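You operate a simulated robot arm through the tools that you are given. There is no shell and no other tool.

The job below is to be done with a simulated robot arm. You get a single attempt, and the scene is never put back.

TASK
Put the brake pad marked "65" from the wash bench top on the deck left of the orange bike and the brake pad labelled "29" on the tool end of the long bench. Close the upper red drawer. Fetch the dark wheel weight from the clear end of the long bench and set it on top of the brown carton there. Take the 12 bolt from the clear end of the long bench and put it on top of the black computer mouse there. Put two of the cards from the top of the wood-topped table on the top of the padded stand. Take the wheel weight on the top of the wood-topped table and put it away in the grey tray beside the black wheel. Do these in any order. Set down upright: card.

The check looks at the end state, three seconds after you hand in, the way a careful person would. Anything else that was tipped, shoved, dropped, spilled or broken makes it a failure.

THE ROBOT
A 5-joint arm with a two-finger parallel gripper on a trunk, on a base that moves. Base frame: it is fixed to the floor where the robot stands at the start and does not move with it; the origin is under the middle of the robot, x ahead of it, y to its left, z up. Units: m, degrees, N and s.
It reaches about 1.134 m from its shoulder. Its first joint turns from -149.0 to 149.0 degrees. Places, roughly: bolt [-3.75, 2, 1]; brake pad [-3, -0.25, 1]; brown carton [-3.5, 2.5, 1]; card [3.25, 1.25, 0.75]; computer mouse (6x9x4 cm) [-3.6, 2.1, 0.9]; dark wheel weight [-3.5, 2, 1]; deck left of the orange bike [-1.2, 1.8, 0.7]; grey tray beside the black wheel (29x22 cm) [0.54, 9.02, 0.8]; tool end of the long bench [-4, 1.4, 0.9]; top of the padded stand [3.6, 2.6, 0.9]; upper red drawer [-4.2, 0.6, 0.8]; wheel weight [3.25, 1.25, 0.75]. Payload 1.57 kg.
Tool frame: the origin (TCP) lies between the finger pads and is the grasp point; the fingertips stand 0.03 m ahead of it; z points along the fingers, y is the line along which they close. Largest opening 0.11 m; finger width 0.024, thickness 0.012; the body of the gripper, 0.048 by 0.112 m, starts 0.078 m behind the TCP.
Orientation is told as [roll, pitch, yaw] about the base's x, y, z axes, in that order, counted from this pose: with the fingers straight down and closing along the base's y, the tool's x points along the base's -x, its y along +y and its z along -z.

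THE INTERFACE
- The arm moves only by the tool servo_tool. Its argument "targets" is a list of rows, each an object of numbers (a shift or turn left out is 0, a gripper value left out holds the last): "ax", "ay", "az": the turn, a rotation vector about the tool's x, y, z in units of 180 degrees (1.0 is 180 degrees); "tx", "ty", "tz": the shift along the tool's x, y, z in units of 100 mm (1.0 is 100 mm); "jaw": the opening, from 0 (shut) to 1 (fully open). In form: [{"ax": .., "ay": .., "az": .., "tx": .., "ty": .., "tz": .., "jaw": ..}, ...]. A call has 1 to 20 rows; each row is the pose to reach, as a shift and turn from the pose commanded when the call began, along the tool's axes at that moment. A call with a number of a shift or a turn outside -1 to 1 is refused whole. Rows are played at 5 a second. More than 0.05 m and 8.6 degrees between two rows, or a gripper value outside its range, and nothing of the call is played. Where a pose cannot be reached the arm comes as near as it can. A force on the tool above 40 N (or 10 N above the force at the start of the call, whichever is more), or a blocked arm, ends the call early, and 0.2 s more pass. Each finger travels about 0.153 m/s and halts on what it meets, pressing with about 30 N; the grip force reading is that of the motor and also rises with nothing between the fingers. The clock runs only during rows and for 0.2 s after the last one: add rows that repeat a pose to give the fingers time. It gives the time, the measured TCP pose, the force on the tool (base axes), the opening and the grip force at its end, in the units of the frame above (readings bear some noise), with the torque about the TCP (base axes, N m) and any sound that the robot's microphone picked up, and new pictures: "pictures" is both (left out), scene, wrist or none.
- Cameras (640 x 400 px; columns grow to the right, rows downward): "scene" is now at [0.0417, 0.1814, 1.8437]; the picture's right is [0.03, -1.00, 0.00], its down [-0.61, -0.02, -0.79] and it looks along [0.79, 0.03, -0.61] (base axes); focal length 277 px, centre (320, 200). "wrist" rides on the gripper at [0.07, 0.016, -0.141] in the tool frame; the picture's right is [-0.23, 0.97, 0.00], its down [-0.86, -0.20, -0.48] and it looks along [-0.47, -0.11, 0.88] (tool axes); focal length 222 px, centre (320, 200). There is no depth. A picture from a camera that has moved, and an enlarged one, comes with that camera's place and axes in the base frame and with its lens. The place of the scene camera against the robot may be out by one fixed shift of up to 0.025 m in any direction.
- move_column(by): slides the trunk up (or, below 0, down) by that many m; the arm and the scene camera ride with it, the base frame stays. It gives what a move gives, with no picture.
- base_move(legs): drives the robot by 1 to 6 legs, each [ahead, turn to the left] in m and degrees, along the robot's own axes; the way and the turn of a leg run together, so that a leg with both is an arc; at most 1.5 m and 180 degrees a leg. The arm and the cameras ride along, it lands a little off, and it stops where it bumps. It gives what a move gives, and a new picture of the scene camera.
- head_to(pan, tilt): turns the head with the scene camera to pan (to the left, within 155 degrees either way) and tilt (down, from -29 to 69), counted from straight ahead of the robot. It gives what a move gives, and a new picture of the scene camera.
- close_up(camera, box): a new picture of the part [left, top, right, bottom] of that camera's present view, enlarged. No time passes.
- close_job(): hands the job in; it is judged then, once.

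Nothing tells you exact positions but the pictures and the camera data. Unless the task says otherwise, let go and move clear before handing in.

The tools are called after "Request:" as a command line: name --argument value ..., lists and objects as JSON in quotes. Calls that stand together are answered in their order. servo_tool: Moves the arm, as the interface text tells. Its arguments: {"type":"object","properties":{"targets":{"type":"array"},"pictures":{"type":"string","enum":["both","scene","wrist","none"]}},"required":["targets"]} The other tools are called the same way: move_column (by) moves the trunk up or down; base_move (legs) drives the base; head_to (pan, tilt) turns the head that bears the scene camera; close_up (camera, box) takes an enlarged picture of a part of a camera's view; close_job () hands the job in.

At the start:

```text
time_s: 0.0
ee_pos: [0.7714, 0.2587, 1.1078]
tool_rot: [0.1, 0.0, -0.3]
contact_force: [-0.2, -0.4, -0.9]
torque: [0.01, 0.01, -0.01]
grip_width: 0.1098
finger_force: 0.0
trunk travel left (down, up): [-0.841, 0.129]
robot x, y, heading: [-0.0025, -0.0015, -0.1]
head pan, tilt (commanded): [1.8, 37.4]
```

scene: 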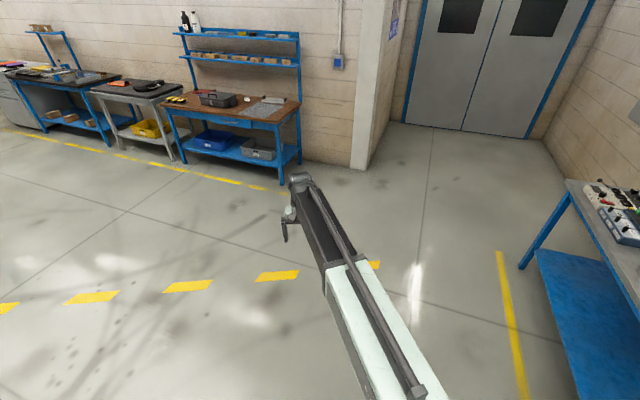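
wrist: 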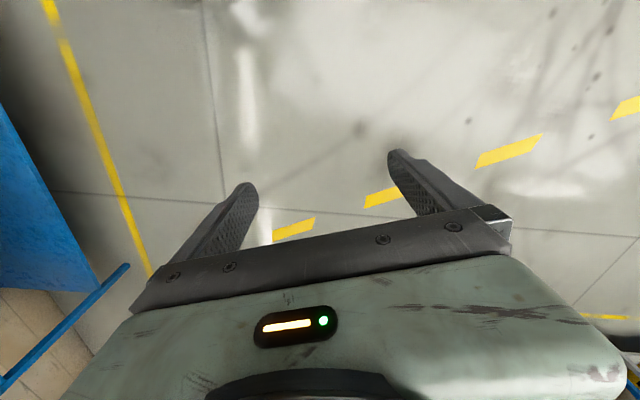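

I see the workshop: a wood-topped table ahead-left with cards and a wheel weight, a padded stand beyond it. I'll look around with the head before driving anywhere.

Request:
head_to --pan 30 --tilt 25

Request:
close_up --camera "scene" --box '[200, 50, 520, 250]'

Request:
head_to --pan 90 --tilt 20

Request:
head_to --pan 145 --tilt 25

Request:
head_to --pan -150 --tilt 25

Request:
head_to --pan -80 --tilt 25

```text
time_s: 0.9
ee_pos: [0.7721, 0.2579, 1.1071]
tool_rot: [-0.1, -0.1, -0.3]
contact_force: [0.2, 0.0, 0.3]
torque: [0.0, 0.0, 0.0]
grip_width: 0.11
finger_force: 0.1
trunk travel left (down, up): [-0.841, 0.129]
robot x, y, heading: [0.002, -0.0029, 0.1]
head pan, tilt (commanded): [30.0, 25.0]
camera scene: at [0.0348, 0.2246, 1.8631], right [0.5, -0.87, 0.0], down [-0.37, -0.21, -0.91], along [0.78, 0.45, -0.42], focal length 277 px, centre (320, 200)
```

scene: 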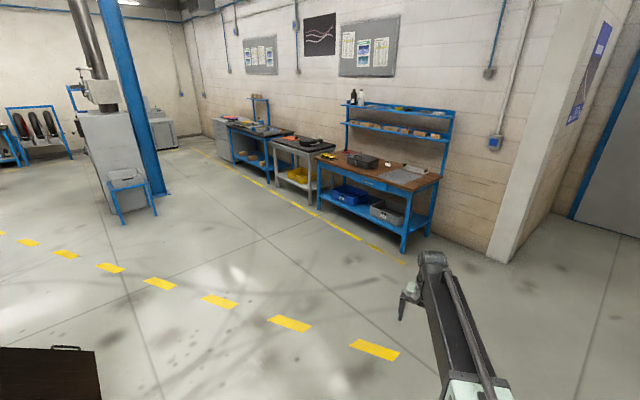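

```text
2.00 times, centred on (360, 150) of scene
camera zoom: at [0.0348, 0.2246, 1.8631], right [0.5, -0.87, 0.0], down [-0.37, -0.21, -0.91], along [0.78, 0.45, -0.42], focal length 554 px, centre (240, 300)
```

zoom: 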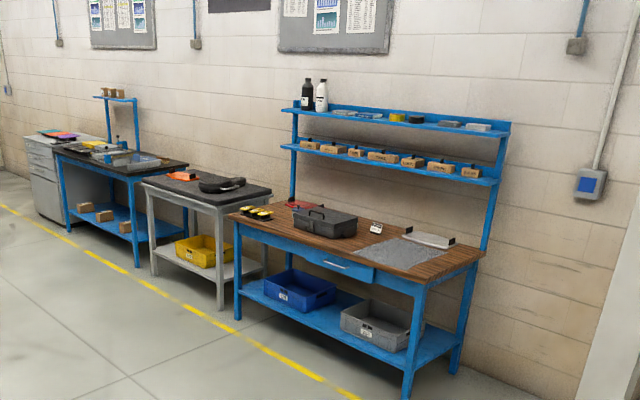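

```text
time_s: 2.2
ee_pos: [0.7721, 0.2585, 1.1071]
tool_rot: [0.1, 0.0, -0.2]
contact_force: [-0.1, -0.3, -0.5]
torque: [0.0, -0.02, 0.04]
grip_width: 0.11
finger_force: 0.0
trunk travel left (down, up): [-0.841, 0.129]
robot x, y, heading: [0.0029, -0.003, 0.0]
head pan, tilt (commanded): [90.0, 20.0]
camera scene: at [-0.045, 0.2717, 1.8712], right [1.0, 0.0, 0.0], down [0.0, -0.34, -0.94], along [0.0, 0.94, -0.34], focal length 277 px, centre (320, 200)
```

scene: 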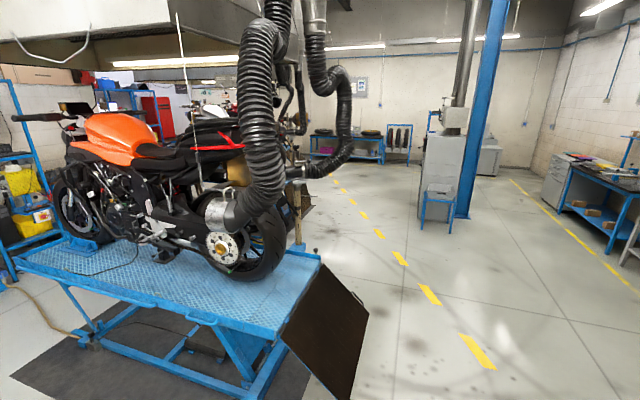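

```text
time_s: 3.5
ee_pos: [0.7715, 0.2586, 1.1063]
tool_rot: [0.0, 0.1, -0.3]
contact_force: [0.0, 0.8, 0.5]
torque: [0.0, 0.04, 0.0]
grip_width: 0.1101
finger_force: 0.0
trunk travel left (down, up): [-0.841, 0.129]
robot x, y, heading: [-0.0016, -0.0082, 0.3]
head pan, tilt (commanded): [145.0, 25.0]
camera scene: at [-0.1204, 0.2314, 1.8631], right [0.57, 0.82, 0.0], down [0.35, -0.24, -0.91], along [-0.74, 0.52, -0.42], focal length 277 px, centre (320, 200)
```

scene: 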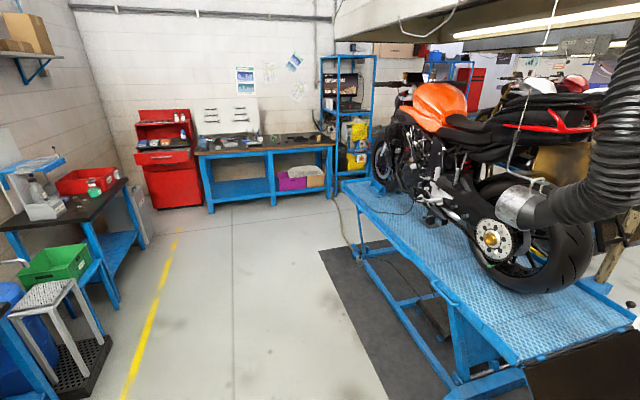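

```text
time_s: 7.5
ee_pos: [0.773, 0.2585, 1.1085]
tool_rot: [0.0, 0.0, -0.2]
contact_force: [0.4, -1.0, -0.5]
torque: [0.02, 0.01, -0.02]
grip_width: 0.11
finger_force: 0.2
trunk travel left (down, up): [-0.841, 0.129]
robot x, y, heading: [-0.0012, -0.003, 0.0]
head pan, tilt (commanded): [-150.0, 25.0]
camera scene: at [-0.1247, 0.1324, 1.8631], right [-0.5, 0.87, 0.0], down [0.37, 0.21, -0.91], along [-0.78, -0.45, -0.42], focal length 277 px, centre (320, 200)
```

scene: 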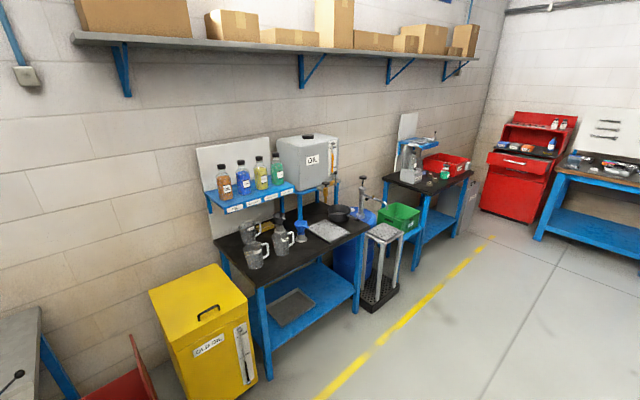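

```text
time_s: 8.9
ee_pos: [0.7724, 0.2583, 1.1064]
tool_rot: [0.0, 0.0, -0.3]
contact_force: [0.1, -0.4, -0.2]
torque: [0.02, -0.02, 0.01]
grip_width: 0.11
finger_force: 0.0
trunk travel left (down, up): [-0.841, 0.129]
robot x, y, heading: [0.0016, -0.0073, 0.1]
head pan, tilt (commanded): [-80.0, 25.0]
camera scene: at [-0.0289, 0.0878, 1.8631], right [-0.98, -0.17, 0.0], down [-0.07, 0.42, -0.91], along [0.16, -0.89, -0.42], focal length 277 px, centre (320, 200)
```

scene: 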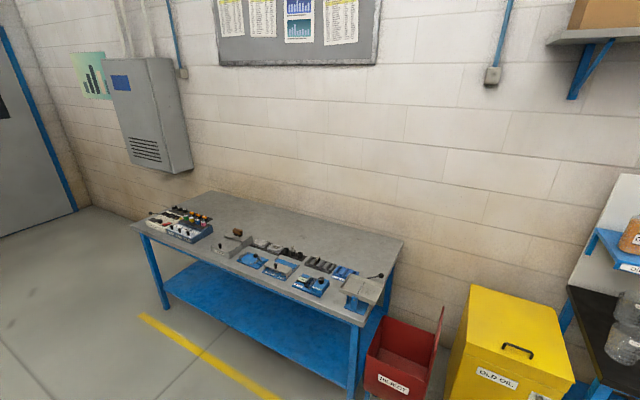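

The room is turned about 17° against the base frame. The wood table stands ahead-left, the long bench and red cabinet are behind me, and the wash bench is behind-right. I'll drive towards the wood table first.

Request:
base_move --legs '[[0, 39], [1.3, 0], [1.1, 0], [0, -56]]'

Request:
head_to --pan 0 --tilt 30

```text
time_s: 24.9
ee_pos: [2.696, 1.5012, 1.107]
tool_rot: [0.0, 0.1, -18.0]
contact_force: [0.0, 1.1, 0.4]
torque: [-0.04, 0.05, 0.03]
grip_width: 0.1099
finger_force: 0.1
trunk travel left (down, up): [-0.841, 0.129]
robot x, y, heading: [1.8843, 1.5074, -17.0]
head pan, tilt (commanded): [-80.0, 25.0]
camera scene: at [1.883, 1.6025, 1.8632], right [-0.99, 0.12, 0.0], down [0.05, 0.42, -0.91], along [-0.11, -0.9, -0.42], focal length 277 px, centre (320, 200)
```

scene: 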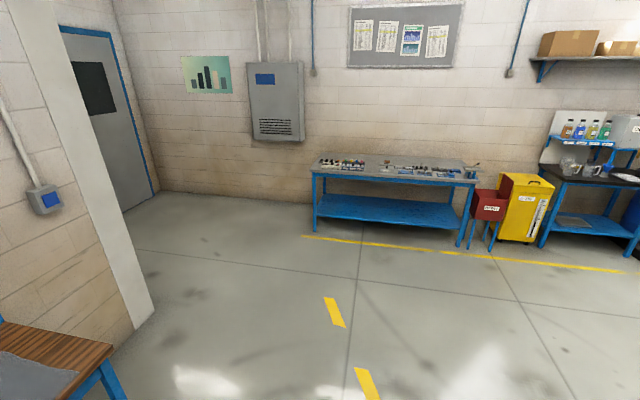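

```text
time_s: 26.5
ee_pos: [2.6947, 1.5007, 1.1076]
tool_rot: [0.1, 0.0, -18.0]
contact_force: [0.1, -0.1, 0.9]
torque: [-0.03, -0.01, -0.04]
grip_width: 0.1104
finger_force: 0.0
trunk travel left (down, up): [-0.841, 0.129]
robot x, y, heading: [1.8832, 1.5049, -17.0]
head pan, tilt (commanded): [0.0, 30.0]
camera scene: at [1.9792, 1.6675, 1.8551], right [-0.29, -0.96, 0.0], down [-0.48, 0.15, -0.87], along [0.83, -0.25, -0.5], focal length 277 px, centre (320, 200)
```

scene: 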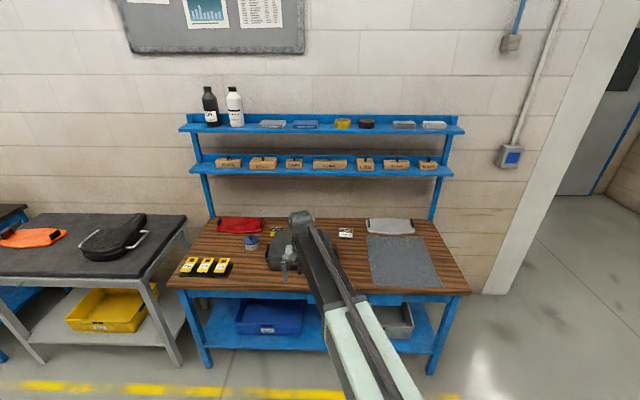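

Request:
close_up --camera "scene" --box '[160, 200, 320, 300]'

Request:
close_up --camera "scene" --box '[300, 200, 460, 300]'

Request:
close_up --camera "scene" --box '[0, 190, 200, 315]'

```text
4.00 times, centred on (240, 250) of scene
camera zoom: at [1.9792, 1.6675, 1.8551], right [-0.29, -0.96, 0.0], down [-0.48, 0.15, -0.87], along [0.83, -0.25, -0.5], focal length 1109 px, centre (640, 0)
```

zoom: 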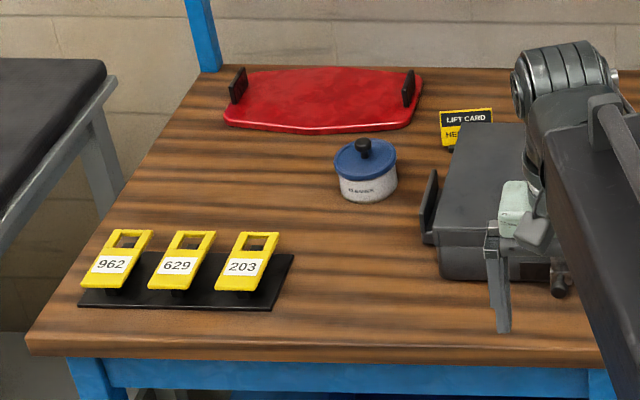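

```text
4.00 times, centred on (380, 250) of scene
camera zoom: at [1.9792, 1.6675, 1.8551], right [-0.29, -0.96, 0.0], down [-0.48, 0.15, -0.87], along [0.83, -0.25, -0.5], focal length 1109 px, centre (80, 0)
```

zoom: 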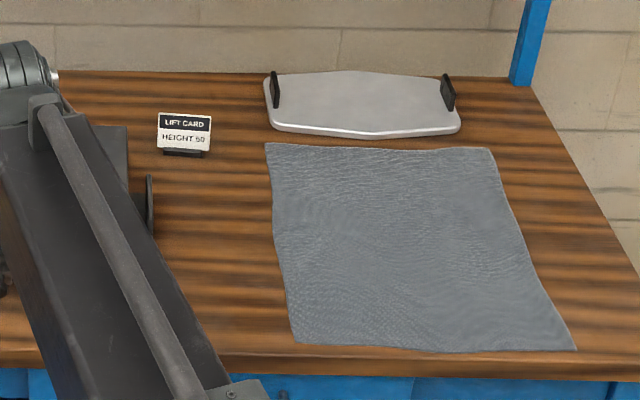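

```text
3.20 times, centred on (100, 252) of scene
camera zoom: at [1.9792, 1.6675, 1.8551], right [-0.29, -0.96, 0.0], down [-0.48, 0.15, -0.87], along [0.83, -0.25, -0.5], focal length 887 px, centre (1024, 32)
```

zoom: 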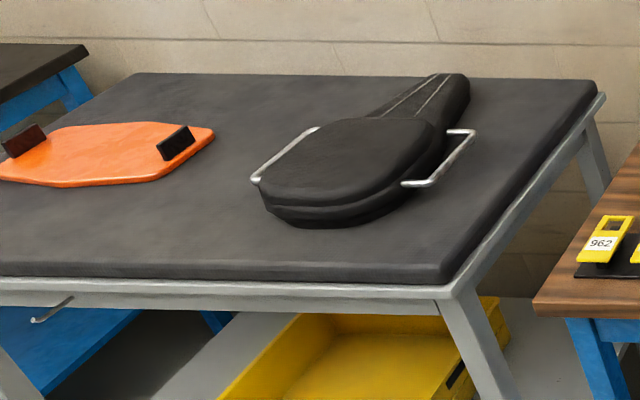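

The table carries two LIFT CARD stands (one white, one yellow) behind a toolbox, but my arm hides part of the top. I'll pull the arm aside to find the wheel weight and any further cards.

Request:
servo_tool --targets '[{"tx": 0.4, "ty": -0.3}, {"tx": 0.8, "ty": -0.6}, {"tx": 1.0, "ty": -1.0}]' --pictures "none"

Request:
servo_tool --targets '[{"tx": 0.4, "ty": -0.3}, {"tx": 0.8, "ty": -0.6}, {"tx": 1.0, "ty": -1.0}]' --pictures "none"

Request:
servo_tool --targets '[{"tx": 0.0, "ty": -0.4}, {"tx": 0.0, "ty": -0.8}, {"tx": 0.0, "ty": -1.0}]' --pictures "both"

```text
time_s: 27.3
ee_pos: [2.5698, 1.4371, 1.106]
tool_rot: [-0.1, 0.1, -18.0]
contact_force: [0.8, 0.7, 0.6]
torque: [0.04, -0.02, -0.01]
grip_width: 0.1102
finger_force: 0.0
trunk travel left (down, up): [-0.841, 0.129]
robot x, y, heading: [1.8841, 1.5042, -17.0]
head pan, tilt (commanded): [0.0, 30.0]
```

```text
time_s: 28.1
ee_pos: [2.442, 1.3743, 1.1071]
tool_rot: [0.0, 0.1, -17.9]
contact_force: [0.3, 0.3, 0.0]
torque: [-0.03, -0.02, -0.01]
grip_width: 0.11
finger_force: 0.0
trunk travel left (down, up): [-0.841, 0.129]
robot x, y, heading: [1.8855, 1.5055, -16.8]
head pan, tilt (commanded): [0.0, 30.0]
```

```text
time_s: 28.9
ee_pos: [2.4121, 1.2756, 1.1072]
tool_rot: [0.0, 0.0, -17.9]
contact_force: [-0.2, 0.2, 0.6]
torque: [-0.01, -0.01, -0.01]
grip_width: 0.11
finger_force: 0.0
trunk travel left (down, up): [-0.841, 0.129]
robot x, y, heading: [1.8838, 1.5066, -17.0]
head pan, tilt (commanded): [0.0, 30.0]
camera scene: at [1.9791, 1.6676, 1.8551], right [-0.29, -0.96, 0.0], down [-0.48, 0.15, -0.87], along [0.83, -0.25, -0.5], focal length 277 px, centre (320, 200)
camera wrist: at [2.351, 1.3128, 1.2488], right [0.52, 0.86, 0.0], down [0.75, -0.45, 0.48], along [0.41, -0.25, -0.88], focal length 222 px, centre (320, 200)
```

scene: 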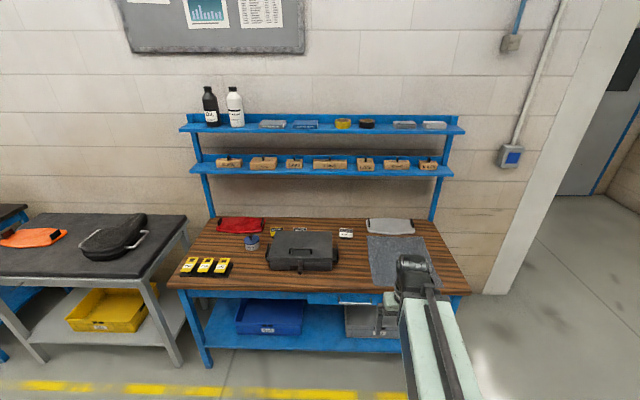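
wrist: 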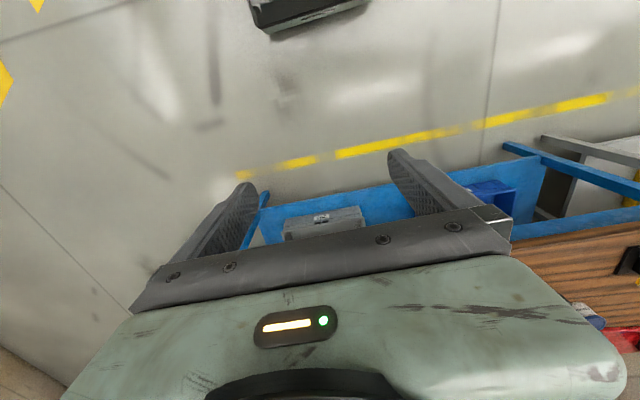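

Request:
close_up --camera "scene" --box '[230, 205, 390, 305]'

Request:
close_up --camera "scene" --box '[255, 215, 335, 265]'

Request:
close_up --camera "scene" --box '[360, 210, 480, 300]'

```text
4.00 times, centred on (310, 255) of scene
camera zoom: at [1.9791, 1.6676, 1.8551], right [-0.29, -0.96, 0.0], down [-0.48, 0.15, -0.87], along [0.83, -0.25, -0.5], focal length 1109 px, centre (360, -20)
```

zoom: 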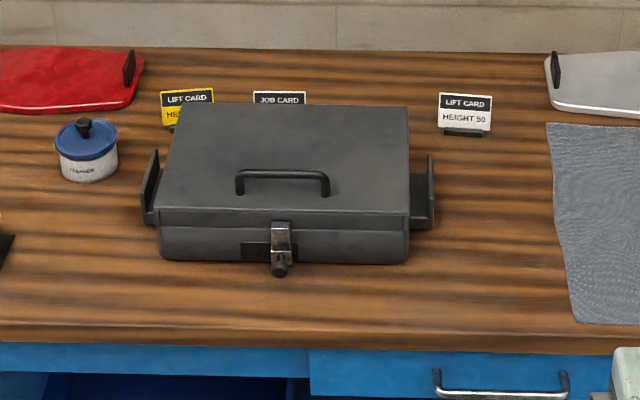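

```text
8.00 times, centred on (295, 240) of scene
camera zoom: at [1.9791, 1.6676, 1.8551], right [-0.29, -0.96, 0.0], down [-0.48, 0.15, -0.87], along [0.83, -0.25, -0.5], focal length 2218 px, centre (520, -120)
```

zoom: 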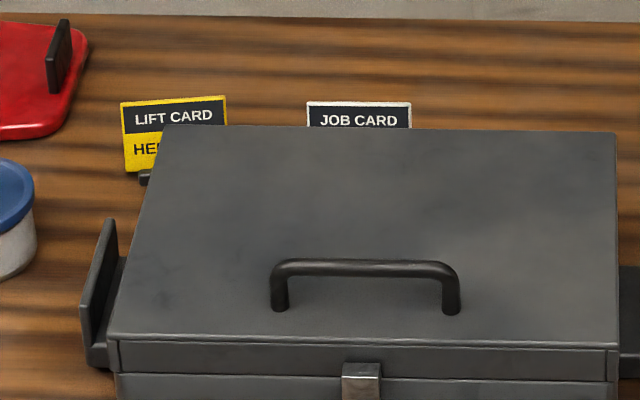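

```text
4.44 times, centred on (420, 255) of scene
camera zoom: at [1.9791, 1.6676, 1.8551], right [-0.29, -0.96, 0.0], down [-0.48, 0.15, -0.87], along [0.83, -0.25, -0.5], focal length 1232 px, centre (-124, -44)
```

zoom: 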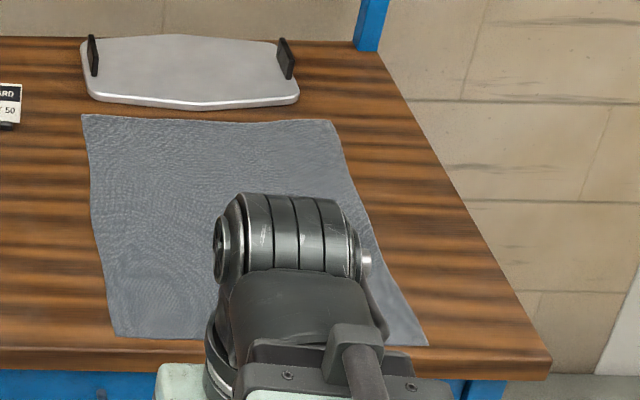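

Three cards stand behind the toolbox: a yellow LIFT CARD, a white JOB CARD and a white LIFT CARD. The wheel weight isn't visible, so it's probably hidden behind the toolbox. I'll raise the trunk for a better look.

Request:
move_column --by 0.125

Request:
close_up --camera "scene" --box '[220, 225, 380, 325]'

```text
time_s: 30.4
ee_pos: [2.413, 1.2775, 1.2313]
tool_rot: [0.0, 0.0, -18.0]
contact_force: [-0.1, -1.0, -0.9]
torque: [-0.03, 0.01, -0.03]
grip_width: 0.1101
finger_force: 0.1
trunk travel left (down, up): [-0.966, 0.004]
robot x, y, heading: [1.8851, 1.5083, -17.2]
head pan, tilt (commanded): [0.0, 30.0]
```

```text
4.00 times, centred on (300, 275) of scene
camera zoom: at [1.9792, 1.6677, 1.9801], right [-0.29, -0.96, 0.0], down [-0.48, 0.15, -0.87], along [0.83, -0.25, -0.5], focal length 1109 px, centre (400, -100)
```

zoom: 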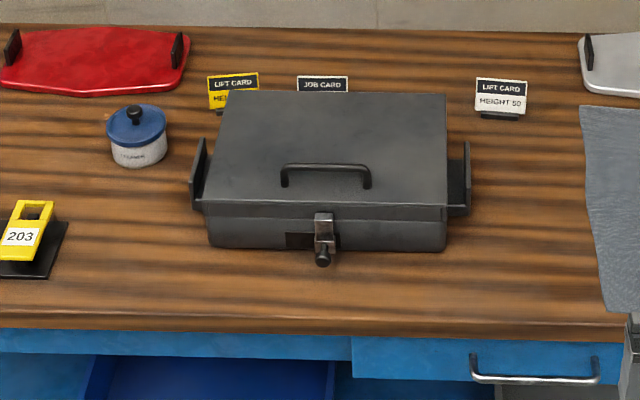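

The table top is around z≈0.79, with the cards about 1.4 m ahead of the camera. I'll drive closer to bring them within reach and look behind the toolbox with the wrist camera.

Request:
base_move --legs '[[0.4, 0]]'

Request:
head_to --pan 0 --tilt 50

Request:
close_up --camera "wrist" --box '[0, 0, 640, 400]'

```text
time_s: 32.9
ee_pos: [2.7964, 1.1596, 1.2314]
tool_rot: [0.0, -0.1, -18.0]
contact_force: [0.2, 0.1, -0.4]
torque: [-0.01, 0.01, 0.0]
grip_width: 0.1102
finger_force: 0.1
trunk travel left (down, up): [-0.966, 0.004]
robot x, y, heading: [2.2668, 1.3882, -16.8]
head pan, tilt (commanded): [0.0, 30.0]
camera scene: at [2.3637, 1.5498, 1.9801], right [-0.29, -0.96, 0.0], down [-0.48, 0.15, -0.87], along [0.83, -0.25, -0.5], focal length 277 px, centre (320, 200)
```

scene: 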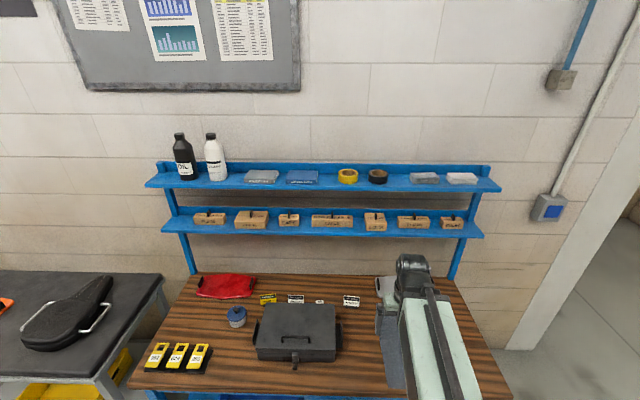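

```text
time_s: 33.7
ee_pos: [2.7957, 1.1594, 1.2325]
tool_rot: [0.0, 0.0, -18.0]
contact_force: [-0.5, -0.7, -0.1]
torque: [0.0, 0.02, -0.02]
grip_width: 0.1098
finger_force: 0.2
trunk travel left (down, up): [-0.966, 0.004]
robot x, y, heading: [2.2703, 1.3911, -17.0]
head pan, tilt (commanded): [0.0, 50.0]
camera scene: at [2.3499, 1.554, 1.9507], right [-0.29, -0.96, 0.0], down [-0.73, 0.22, -0.64], along [0.62, -0.19, -0.77], focal length 277 px, centre (320, 200)
```

scene: 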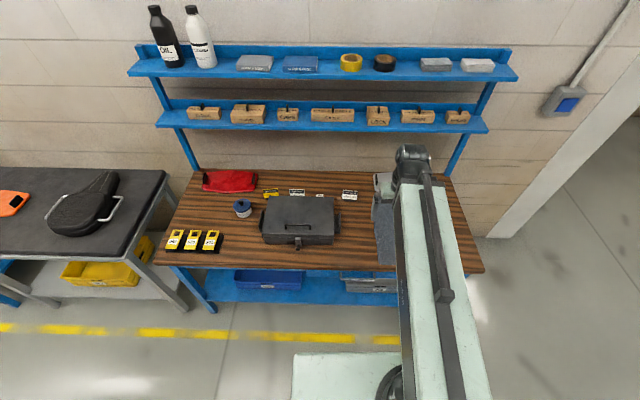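

```text
1.00 times, centred on (320, 200) of wrist (not enlarged: the box is as wide or as high as the picture)
camera zoom: at [2.7349, 1.1959, 1.3738], right [0.52, 0.86, 0.0], down [0.75, -0.45, 0.48], along [0.41, -0.25, -0.88], focal length 222 px, centre (320, 200)
```

zoom: 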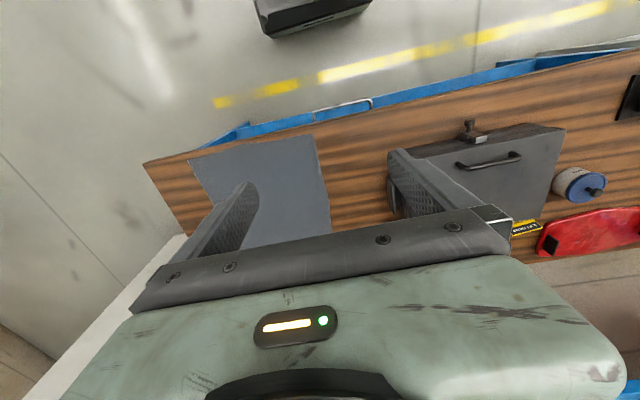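

Request:
close_up --camera "scene" --box '[250, 170, 380, 250]'

Request:
close_up --camera "scene" --box '[160, 160, 480, 360]'

```text
4.92 times, centred on (315, 210) of scene
camera zoom: at [2.3499, 1.554, 1.9507], right [-0.29, -0.96, 0.0], down [-0.73, 0.22, -0.64], along [0.62, -0.19, -0.77], focal length 1365 px, centre (345, 151)
```

zoom: 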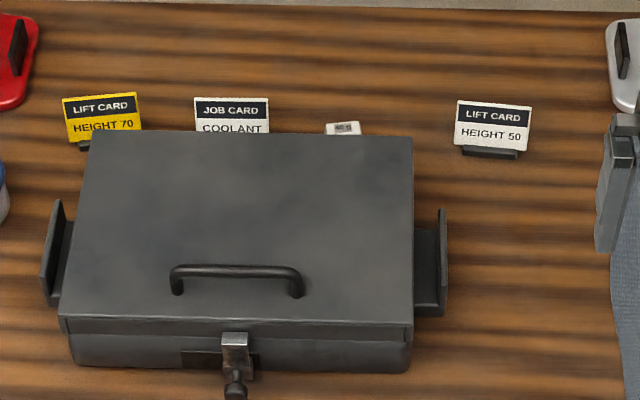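

```text
2.00 times, centred on (320, 260) of scene
camera zoom: at [2.3499, 1.554, 1.9507], right [-0.29, -0.96, 0.0], down [-0.73, 0.22, -0.64], along [0.62, -0.19, -0.77], focal length 554 px, centre (320, 80)
```

zoom: 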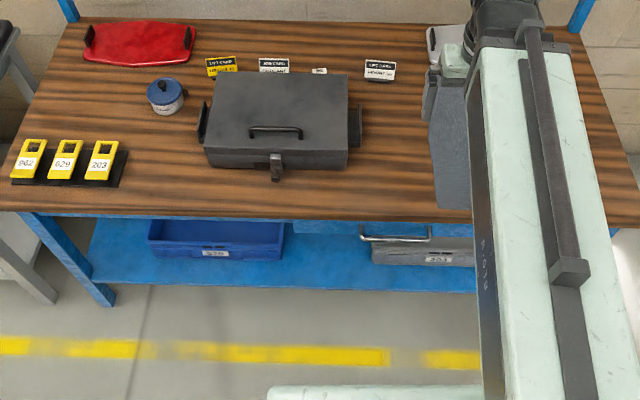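

A small light block with markings peeks out behind the toolbox, right of the JOB CARD, and is likely the wheel weight. I'll lower and advance the gripper to get a close wrist view of the white LIFT CARD.

Request:
servo_tool --targets '[{"tz": 0.45}, {"tz": 0.9}, {"tz": 1.0, "tx": -0.4}, {"tz": 1.0, "tx": -0.8}, {"tz": 1.0, "tx": -1.0}]' --pictures "none"

Request:
servo_tool --targets '[{"tz": 0.2, "tx": -0.4}, {"tz": 0.5, "tx": -0.8}, {"tz": 0.8, "tx": -1.0}]' --pictures "both"

```text
time_s: 34.9
ee_pos: [2.8905, 1.1278, 1.2315]
tool_rot: [0.0, 0.0, -17.9]
contact_force: [0.4, -0.8, 0.1]
torque: [-0.01, 0.02, 0.0]
grip_width: 0.1102
finger_force: 0.1
out of reach, approached as far as the arm can: row 1, 2, 3, 4, 5
trunk travel left (down, up): [-0.966, 0.004]
robot x, y, heading: [2.2683, 1.3865, -17.0]
head pan, tilt (commanded): [0.0, 50.0]
```

```text
time_s: 35.7
ee_pos: [2.978, 1.0987, 1.2321]
tool_rot: [-0.1, 0.1, -18.0]
contact_force: [-0.6, -0.5, 0.2]
torque: [0.0, -0.03, -0.01]
grip_width: 0.1102
finger_force: 0.0
out of reach, approached as far as the arm can: row 1, 2, 3
trunk travel left (down, up): [-0.966, 0.004]
robot x, y, heading: [2.2674, 1.3888, -16.9]
head pan, tilt (commanded): [0.0, 50.0]
camera scene: at [2.3499, 1.5541, 1.9506], right [-0.29, -0.96, 0.0], down [-0.73, 0.22, -0.64], along [0.61, -0.19, -0.77], focal length 277 px, centre (320, 200)
camera wrist: at [2.9171, 1.1348, 1.3738], right [0.52, 0.86, 0.0], down [0.75, -0.45, 0.48], along [0.41, -0.25, -0.88], focal length 222 px, centre (320, 200)
```

scene: 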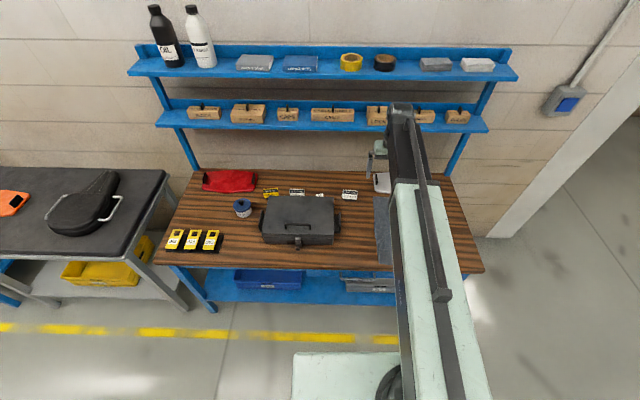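
wrist: 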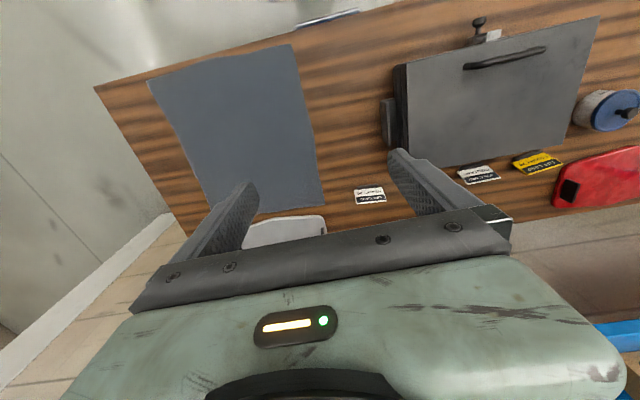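

The white LIFT CARD is near (3.23, 1.11). The arm couldn't go lower at this trunk height, so I'll check whether it can move up and then use the column for vertical travel.

Request:
servo_tool --targets '[{"tz": -0.3}, {"tz": -0.6}]' --pictures "none"

Request:
move_column --by -0.2

Request:
servo_tool --targets '[{"tz": 0.3}, {"tz": 0.6}]' --pictures "both"

```text
time_s: 36.3
ee_pos: [2.9777, 1.0983, 1.2311]
tool_rot: [0.0, 0.0, -18.0]
contact_force: [-0.7, -0.4, -0.5]
torque: [-0.01, 0.0, 0.02]
grip_width: 0.11
finger_force: 0.0
out of reach, approached as far as the arm can: row 1, 2
trunk travel left (down, up): [-0.966, 0.004]
robot x, y, heading: [2.2675, 1.3839, -17.1]
head pan, tilt (commanded): [0.0, 50.0]
```

```text
time_s: 38.5
ee_pos: [2.977, 1.0991, 1.0317]
tool_rot: [-0.1, 0.1, -18.0]
contact_force: [0.8, -0.3, 0.8]
torque: [0.03, -0.02, 0.0]
grip_width: 0.11
finger_force: 0.0
trunk travel left (down, up): [-0.766, 0.204]
robot x, y, heading: [2.2684, 1.3855, -17.1]
head pan, tilt (commanded): [0.0, 50.0]
```

```text
time_s: 39.1
ee_pos: [2.9784, 1.0981, 1.0326]
tool_rot: [-0.1, -0.1, -18.0]
contact_force: [0.8, 0.4, -0.2]
torque: [-0.03, -0.03, -0.01]
grip_width: 0.1098
finger_force: 0.0
out of reach, approached as far as the arm can: row 1, 2
trunk travel left (down, up): [-0.766, 0.204]
robot x, y, heading: [2.2732, 1.3855, -17.2]
head pan, tilt (commanded): [0.0, 50.0]
camera scene: at [2.3499, 1.554, 1.7506], right [-0.29, -0.96, 0.0], down [-0.73, 0.22, -0.64], along [0.61, -0.19, -0.77], focal length 277 px, centre (320, 200)
camera wrist: at [2.9169, 1.1349, 1.1738], right [0.52, 0.86, 0.0], down [0.75, -0.45, 0.48], along [0.41, -0.25, -0.88], focal length 222 px, centre (320, 200)
```

scene: 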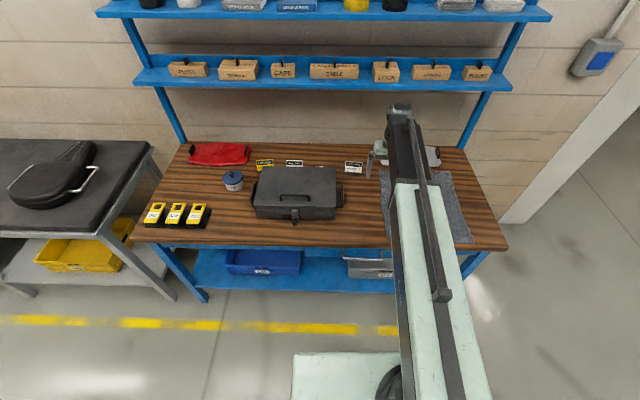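
wrist: 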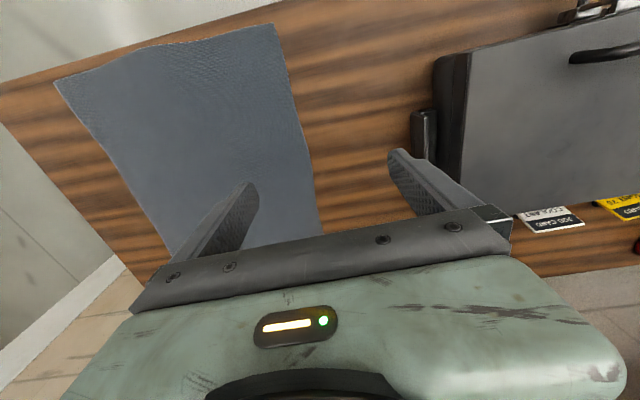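

The arm only moves horizontally; height comes from the trunk. I need the shelf and card heights precisely before reaching under the shelf, so I'll take paired close-ups at two trunk heights.

Request:
close_up --camera "scene" --box '[300, 60, 420, 135]'

Request:
close_up --camera "scene" --box '[240, 140, 400, 240]'

Request:
move_column --by 0.2

Request:
close_up --camera "scene" --box '[300, 80, 420, 155]'

Request:
close_up --camera "scene" --box '[240, 160, 400, 260]'

```text
5.33 times, centred on (360, 98) of scene
camera zoom: at [2.3499, 1.554, 1.7506], right [-0.29, -0.96, 0.0], down [-0.73, 0.22, -0.64], along [0.61, -0.19, -0.77], focal length 1479 px, centre (107, 747)
```

zoom: 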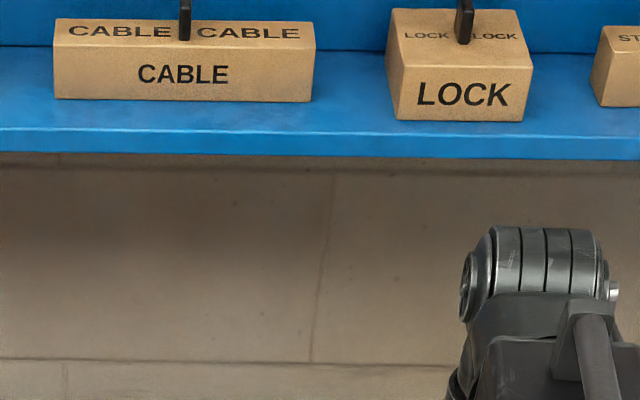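

```text
4.00 times, centred on (320, 190) of scene
camera zoom: at [2.3499, 1.554, 1.7506], right [-0.29, -0.96, 0.0], down [-0.73, 0.22, -0.64], along [0.61, -0.19, -0.77], focal length 1109 px, centre (320, 240)
```

zoom: 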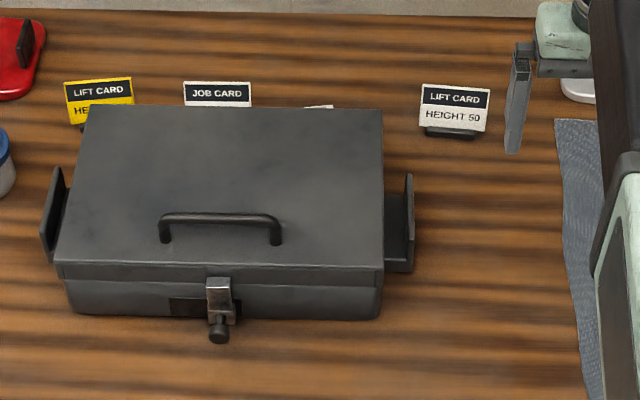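

```text
time_s: 41.3
ee_pos: [2.978, 1.0981, 1.2334]
tool_rot: [0.1, 0.0, -18.0]
contact_force: [0.2, -0.4, 0.7]
torque: [0.0, 0.02, -0.01]
grip_width: 0.1101
finger_force: 0.1
trunk travel left (down, up): [-0.966, 0.004]
robot x, y, heading: [2.2698, 1.386, -16.9]
head pan, tilt (commanded): [0.0, 50.0]
```

```text
5.33 times, centred on (360, 118) of scene
camera zoom: at [2.35, 1.554, 1.9506], right [-0.29, -0.96, 0.0], down [-0.73, 0.22, -0.64], along [0.61, -0.19, -0.77], focal length 1479 px, centre (107, 640)
```

zoom: 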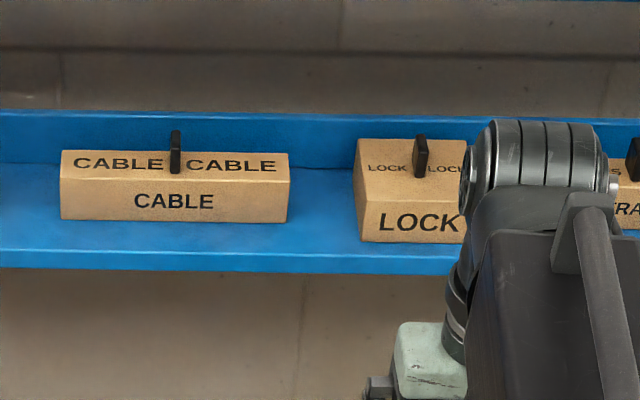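

```text
4.00 times, centred on (320, 210) of scene
camera zoom: at [2.35, 1.554, 1.9506], right [-0.29, -0.96, 0.0], down [-0.73, 0.22, -0.64], along [0.61, -0.19, -0.77], focal length 1109 px, centre (320, 160)
```

zoom: 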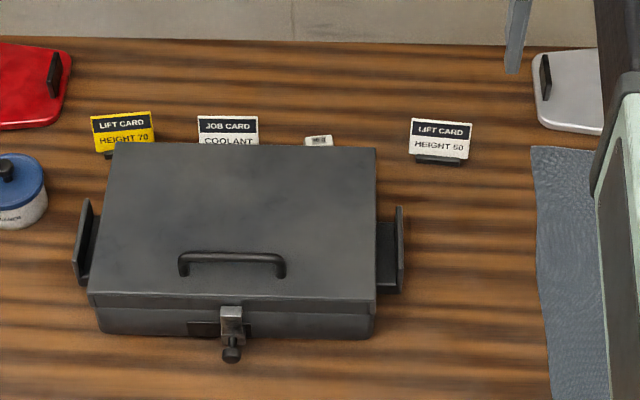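

Table top is near z≈0.82, toolbox top ≈0.92, and the shelf's lower edge ≈1.185 and about 10 cm beyond the cards. I'll zoom the wrist camera for accurate card positions.

Request:
close_up --camera "wrist" --box '[330, 150, 410, 200]'

Request:
close_up --camera "wrist" --box '[320, 100, 640, 300]'

```text
8.00 times, centred on (370, 175) of wrist
camera zoom: at [2.9169, 1.1349, 1.3737], right [0.52, 0.86, 0.0], down [0.75, -0.45, 0.48], along [0.41, -0.25, -0.88], focal length 1777 px, centre (-80, 400)
```

zoom: 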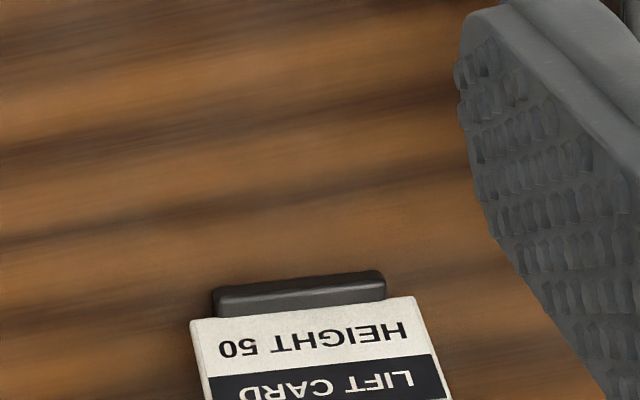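

```text
2.00 times, centred on (480, 200) of wrist
camera zoom: at [2.9169, 1.1349, 1.3737], right [0.52, 0.86, 0.0], down [0.75, -0.45, 0.48], along [0.41, -0.25, -0.88], focal length 444 px, centre (0, 200)
```

zoom: 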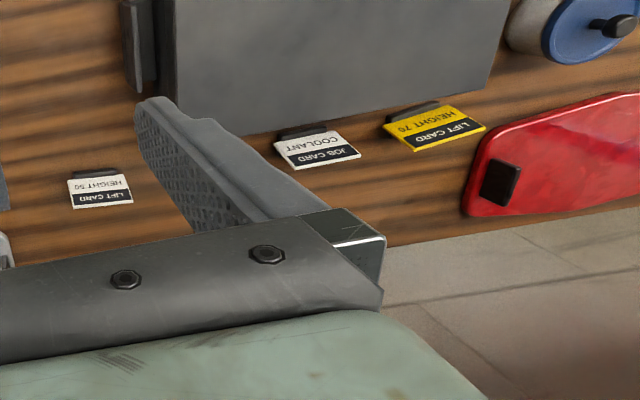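

The LIFT CARD's plate is about 7.7 cm wide, centred near (3.216, 1.106), and turned to about -24°. I'll lower, move in front of it with the yaw matched, and look.

Request:
move_column --by -0.233

Request:
servo_tool --targets '[{"tx": -0.35, "ty": 0.15}, {"tx": -0.7, "ty": 0.3}, {"tx": -1.0, "ty": 0.43}]' --pictures "none"

Request:
servo_tool --targets '[{"tx": -0.3, "ty": 0.2, "az": 0.015}, {"tx": -0.74, "ty": 0.43, "az": 0.0317}, {"tx": -0.74, "ty": 0.43, "az": 0.0317}]' --pictures "both"

```text
time_s: 43.7
ee_pos: [2.9786, 1.0988, 0.9994]
tool_rot: [0.0, 0.1, -17.9]
contact_force: [-0.4, 0.5, 0.3]
torque: [0.01, -0.01, 0.03]
grip_width: 0.1099
finger_force: 0.1
trunk travel left (down, up): [-0.733, 0.237]
robot x, y, heading: [2.2678, 1.3896, -16.9]
head pan, tilt (commanded): [0.0, 50.0]
```

```text
time_s: 44.5
ee_pos: [3.0876, 1.1092, 0.9996]
tool_rot: [0.0, 0.0, -18.0]
contact_force: [-0.8, 0.4, -0.3]
torque: [-0.03, -0.01, 0.01]
grip_width: 0.1098
finger_force: 0.0
trunk travel left (down, up): [-0.733, 0.237]
robot x, y, heading: [2.2701, 1.3882, -17.0]
head pan, tilt (commanded): [0.0, 50.0]
```

```text
time_s: 45.3
ee_pos: [3.1707, 1.126, 0.9993]
tool_rot: [0.0, 0.0, -23.8]
contact_force: [-0.7, -0.3, 0.3]
torque: [0.0, 0.03, 0.01]
grip_width: 0.1097
finger_force: 0.1
trunk travel left (down, up): [-0.733, 0.237]
robot x, y, heading: [2.27, 1.3894, -16.8]
head pan, tilt (commanded): [0.0, 50.0]
camera scene: at [2.3502, 1.5542, 1.7176], right [-0.29, -0.96, 0.0], down [-0.73, 0.22, -0.64], along [0.61, -0.19, -0.77], focal length 277 px, centre (320, 200)
camera wrist: at [3.1142, 1.1688, 1.1406], right [0.6, 0.8, 0.0], down [0.7, -0.53, 0.48], along [0.38, -0.29, -0.88], focal length 222 px, centre (320, 200)
```

scene: 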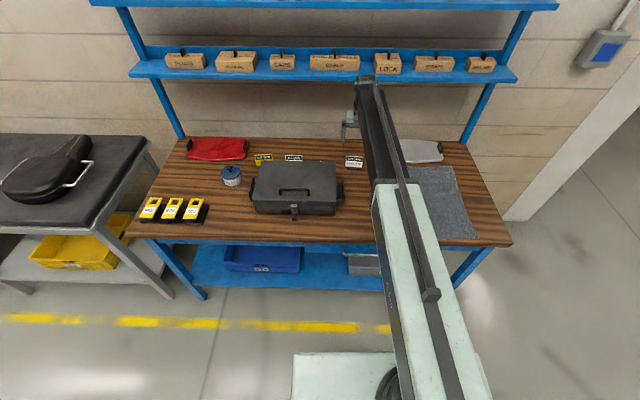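
wrist: 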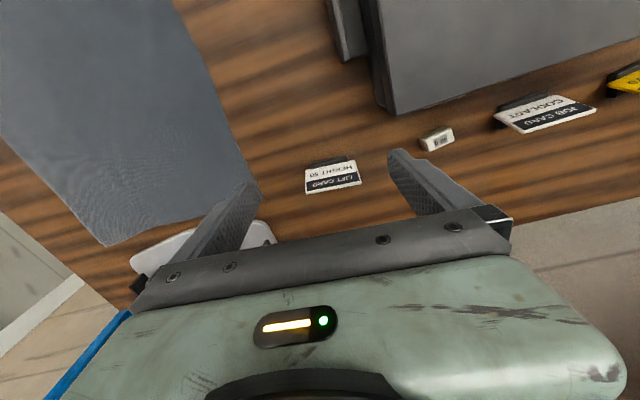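

The card sits between the fingers in view, and the small white block with a marking at right is the wheel weight. I'll zoom in on both.

Request:
close_up --camera "wrist" --box '[280, 130, 400, 205]'

Request:
close_up --camera "wrist" --box '[400, 90, 520, 165]'

```text
5.33 times, centred on (340, 168) of wrist
camera zoom: at [3.1142, 1.1688, 1.1406], right [0.6, 0.8, 0.0], down [0.7, -0.53, 0.48], along [0.38, -0.29, -0.88], focal length 1185 px, centre (213, 373)
```

zoom: 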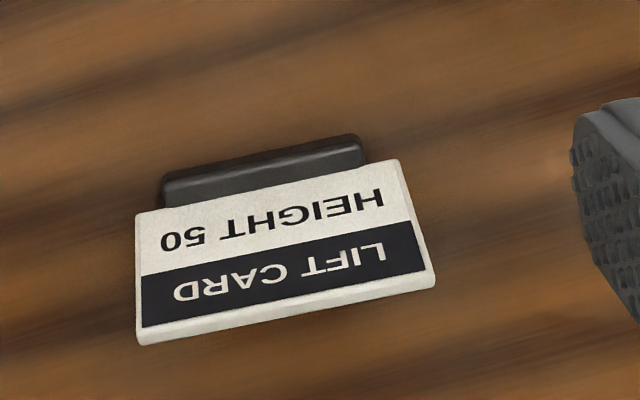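

```text
5.33 times, centred on (460, 128) of wrist
camera zoom: at [3.1142, 1.1688, 1.1406], right [0.6, 0.8, 0.0], down [0.7, -0.53, 0.48], along [0.38, -0.29, -0.88], focal length 1185 px, centre (-427, 587)
```

zoom: 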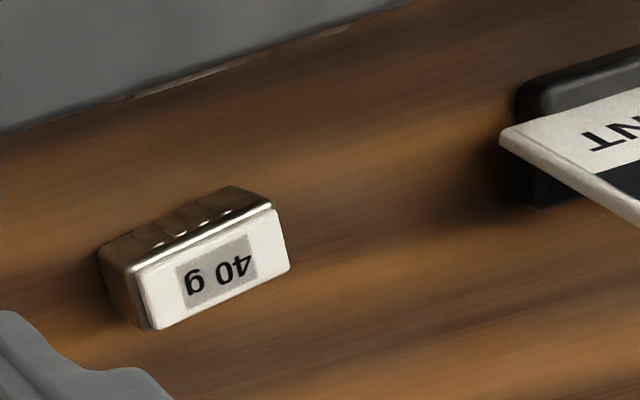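

The weight is a 40 g block at about (3.27, 1.25), and the card's plate centre is about (3.218, 1.110). I'll lower to card height and slide the open fingers around the card's edges.

Request:
move_column --by -0.1

Request:
close_up --camera "wrist" --box '[160, 60, 480, 260]'

```text
time_s: 46.6
ee_pos: [3.1713, 1.1265, 0.9]
tool_rot: [0.1, 0.1, -23.7]
contact_force: [0.9, -0.1, 0.0]
torque: [0.0, 0.0, -0.02]
grip_width: 0.1101
finger_force: 0.1
trunk travel left (down, up): [-0.633, 0.337]
robot x, y, heading: [2.2667, 1.3891, -16.9]
head pan, tilt (commanded): [0.0, 50.0]
```

```text
2.00 times, centred on (320, 160) of wrist
camera zoom: at [3.1138, 1.1684, 1.0408], right [0.6, 0.8, 0.0], down [0.7, -0.53, 0.48], along [0.38, -0.29, -0.88], focal length 444 px, centre (320, 280)
```

zoom: 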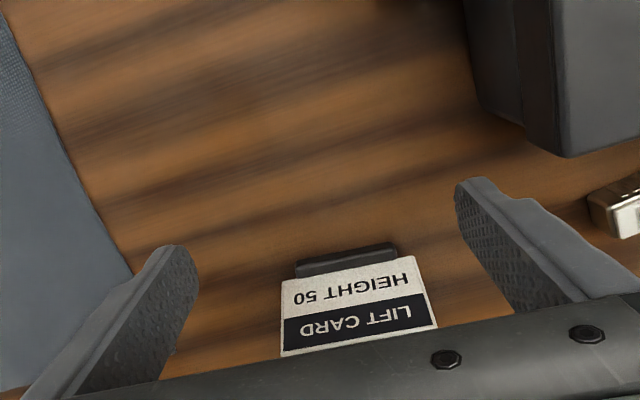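

Request:
move_column --by -0.037

Request:
servo_tool --targets '[{"tx": -0.2, "ty": 0.02}, {"tx": -0.4, "ty": 0.04}, {"tx": -0.5, "ty": 0.05}, {"tx": -0.5, "ty": 0.05}]' --pictures "wrist"

```text
time_s: 47.5
ee_pos: [3.1717, 1.1264, 0.8625]
tool_rot: [-0.1, 0.0, -23.7]
contact_force: [-0.4, -0.2, 0.3]
torque: [0.02, -0.02, 0.0]
grip_width: 0.11
finger_force: 0.1
trunk travel left (down, up): [-0.596, 0.374]
robot x, y, heading: [2.273, 1.3916, -17.0]
head pan, tilt (commanded): [0.0, 50.0]
```

```text
time_s: 48.5
ee_pos: [3.1775, 1.1245, 0.863]
tool_rot: [0.0, -0.1, -23.7]
contact_force: [0.0, 0.2, -0.5]
torque: [-0.01, 0.04, 0.01]
grip_width: 0.1099
finger_force: 0.2
out of reach, approached as far as the arm can: row 1, 2, 3, 4
trunk travel left (down, up): [-0.596, 0.374]
robot x, y, heading: [2.2703, 1.3874, -17.1]
head pan, tilt (commanded): [0.0, 50.0]
camera wrist: at [3.1201, 1.1665, 1.0036], right [0.6, 0.8, 0.0], down [0.7, -0.53, 0.48], along [0.38, -0.29, -0.88], focal length 222 px, centre (320, 200)
```

wrist: 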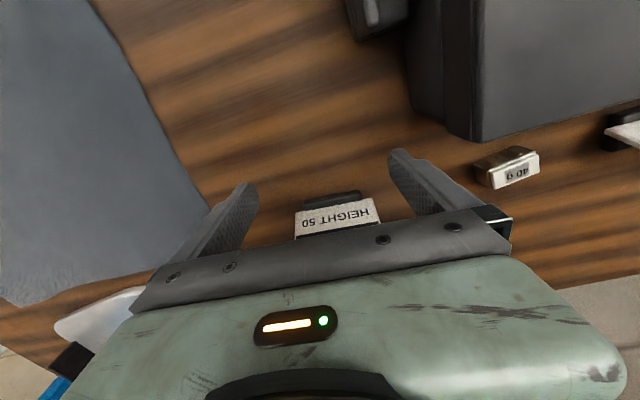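

The arm is at full stretch about 4 cm short of the card. I'll raise, retract 10 cm, drive the base 10 cm closer, and come back in.

Request:
move_column --by 0.12

Request:
servo_tool --targets '[{"tx": 0.4}, {"tx": 0.8}, {"tx": 1.0}]' --pictures "none"

Request:
base_move --legs '[[0.12, 0]]'

Request:
close_up --camera "wrist" --box '[160, 60, 480, 260]'

```text
time_s: 50.0
ee_pos: [3.1781, 1.1235, 0.9816]
tool_rot: [0.0, -0.2, -23.7]
contact_force: [0.6, 0.2, 0.2]
torque: [-0.01, -0.01, -0.01]
grip_width: 0.1099
finger_force: 0.0
trunk travel left (down, up): [-0.716, 0.254]
robot x, y, heading: [2.2692, 1.3892, -17.2]
head pan, tilt (commanded): [0.0, 50.0]
```

```text
time_s: 50.8
ee_pos: [3.0847, 1.1644, 0.9828]
tool_rot: [0.0, -0.1, -23.7]
contact_force: [0.2, 0.0, 0.5]
torque: [0.01, -0.02, 0.01]
grip_width: 0.1101
finger_force: 0.1
trunk travel left (down, up): [-0.716, 0.254]
robot x, y, heading: [2.2707, 1.3889, -16.9]
head pan, tilt (commanded): [0.0, 50.0]
```

```text
time_s: 52.0
ee_pos: [3.2012, 1.1291, 0.983]
tool_rot: [0.0, -0.2, -23.6]
contact_force: [-0.3, 0.4, -0.3]
torque: [-0.03, 0.03, -0.01]
grip_width: 0.11
finger_force: 0.1
trunk travel left (down, up): [-0.716, 0.254]
robot x, y, heading: [2.3834, 1.3516, -16.9]
head pan, tilt (commanded): [0.0, 50.0]
camera scene: at [2.4643, 1.5191, 1.7006], right [-0.29, -0.96, 0.0], down [-0.73, 0.22, -0.64], along [0.61, -0.19, -0.77], focal length 277 px, centre (320, 200)
```

scene: 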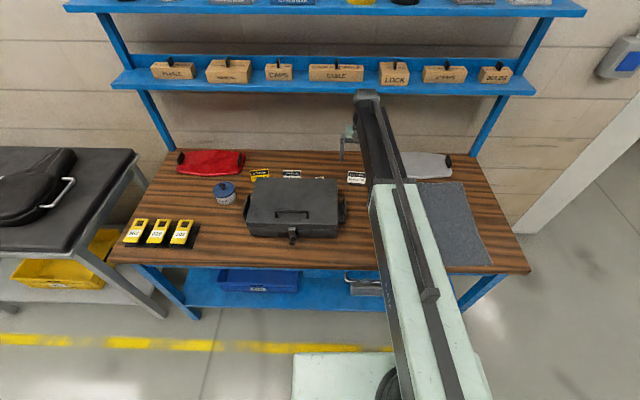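

```text
2.00 times, centred on (320, 160) of wrist
camera zoom: at [3.1432, 1.1711, 1.1235], right [0.6, 0.8, 0.0], down [0.7, -0.53, 0.48], along [0.39, -0.29, -0.88], focal length 444 px, centre (320, 280)
```

zoom: 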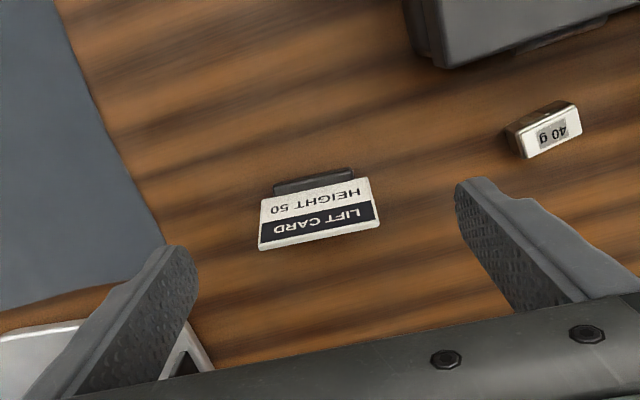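

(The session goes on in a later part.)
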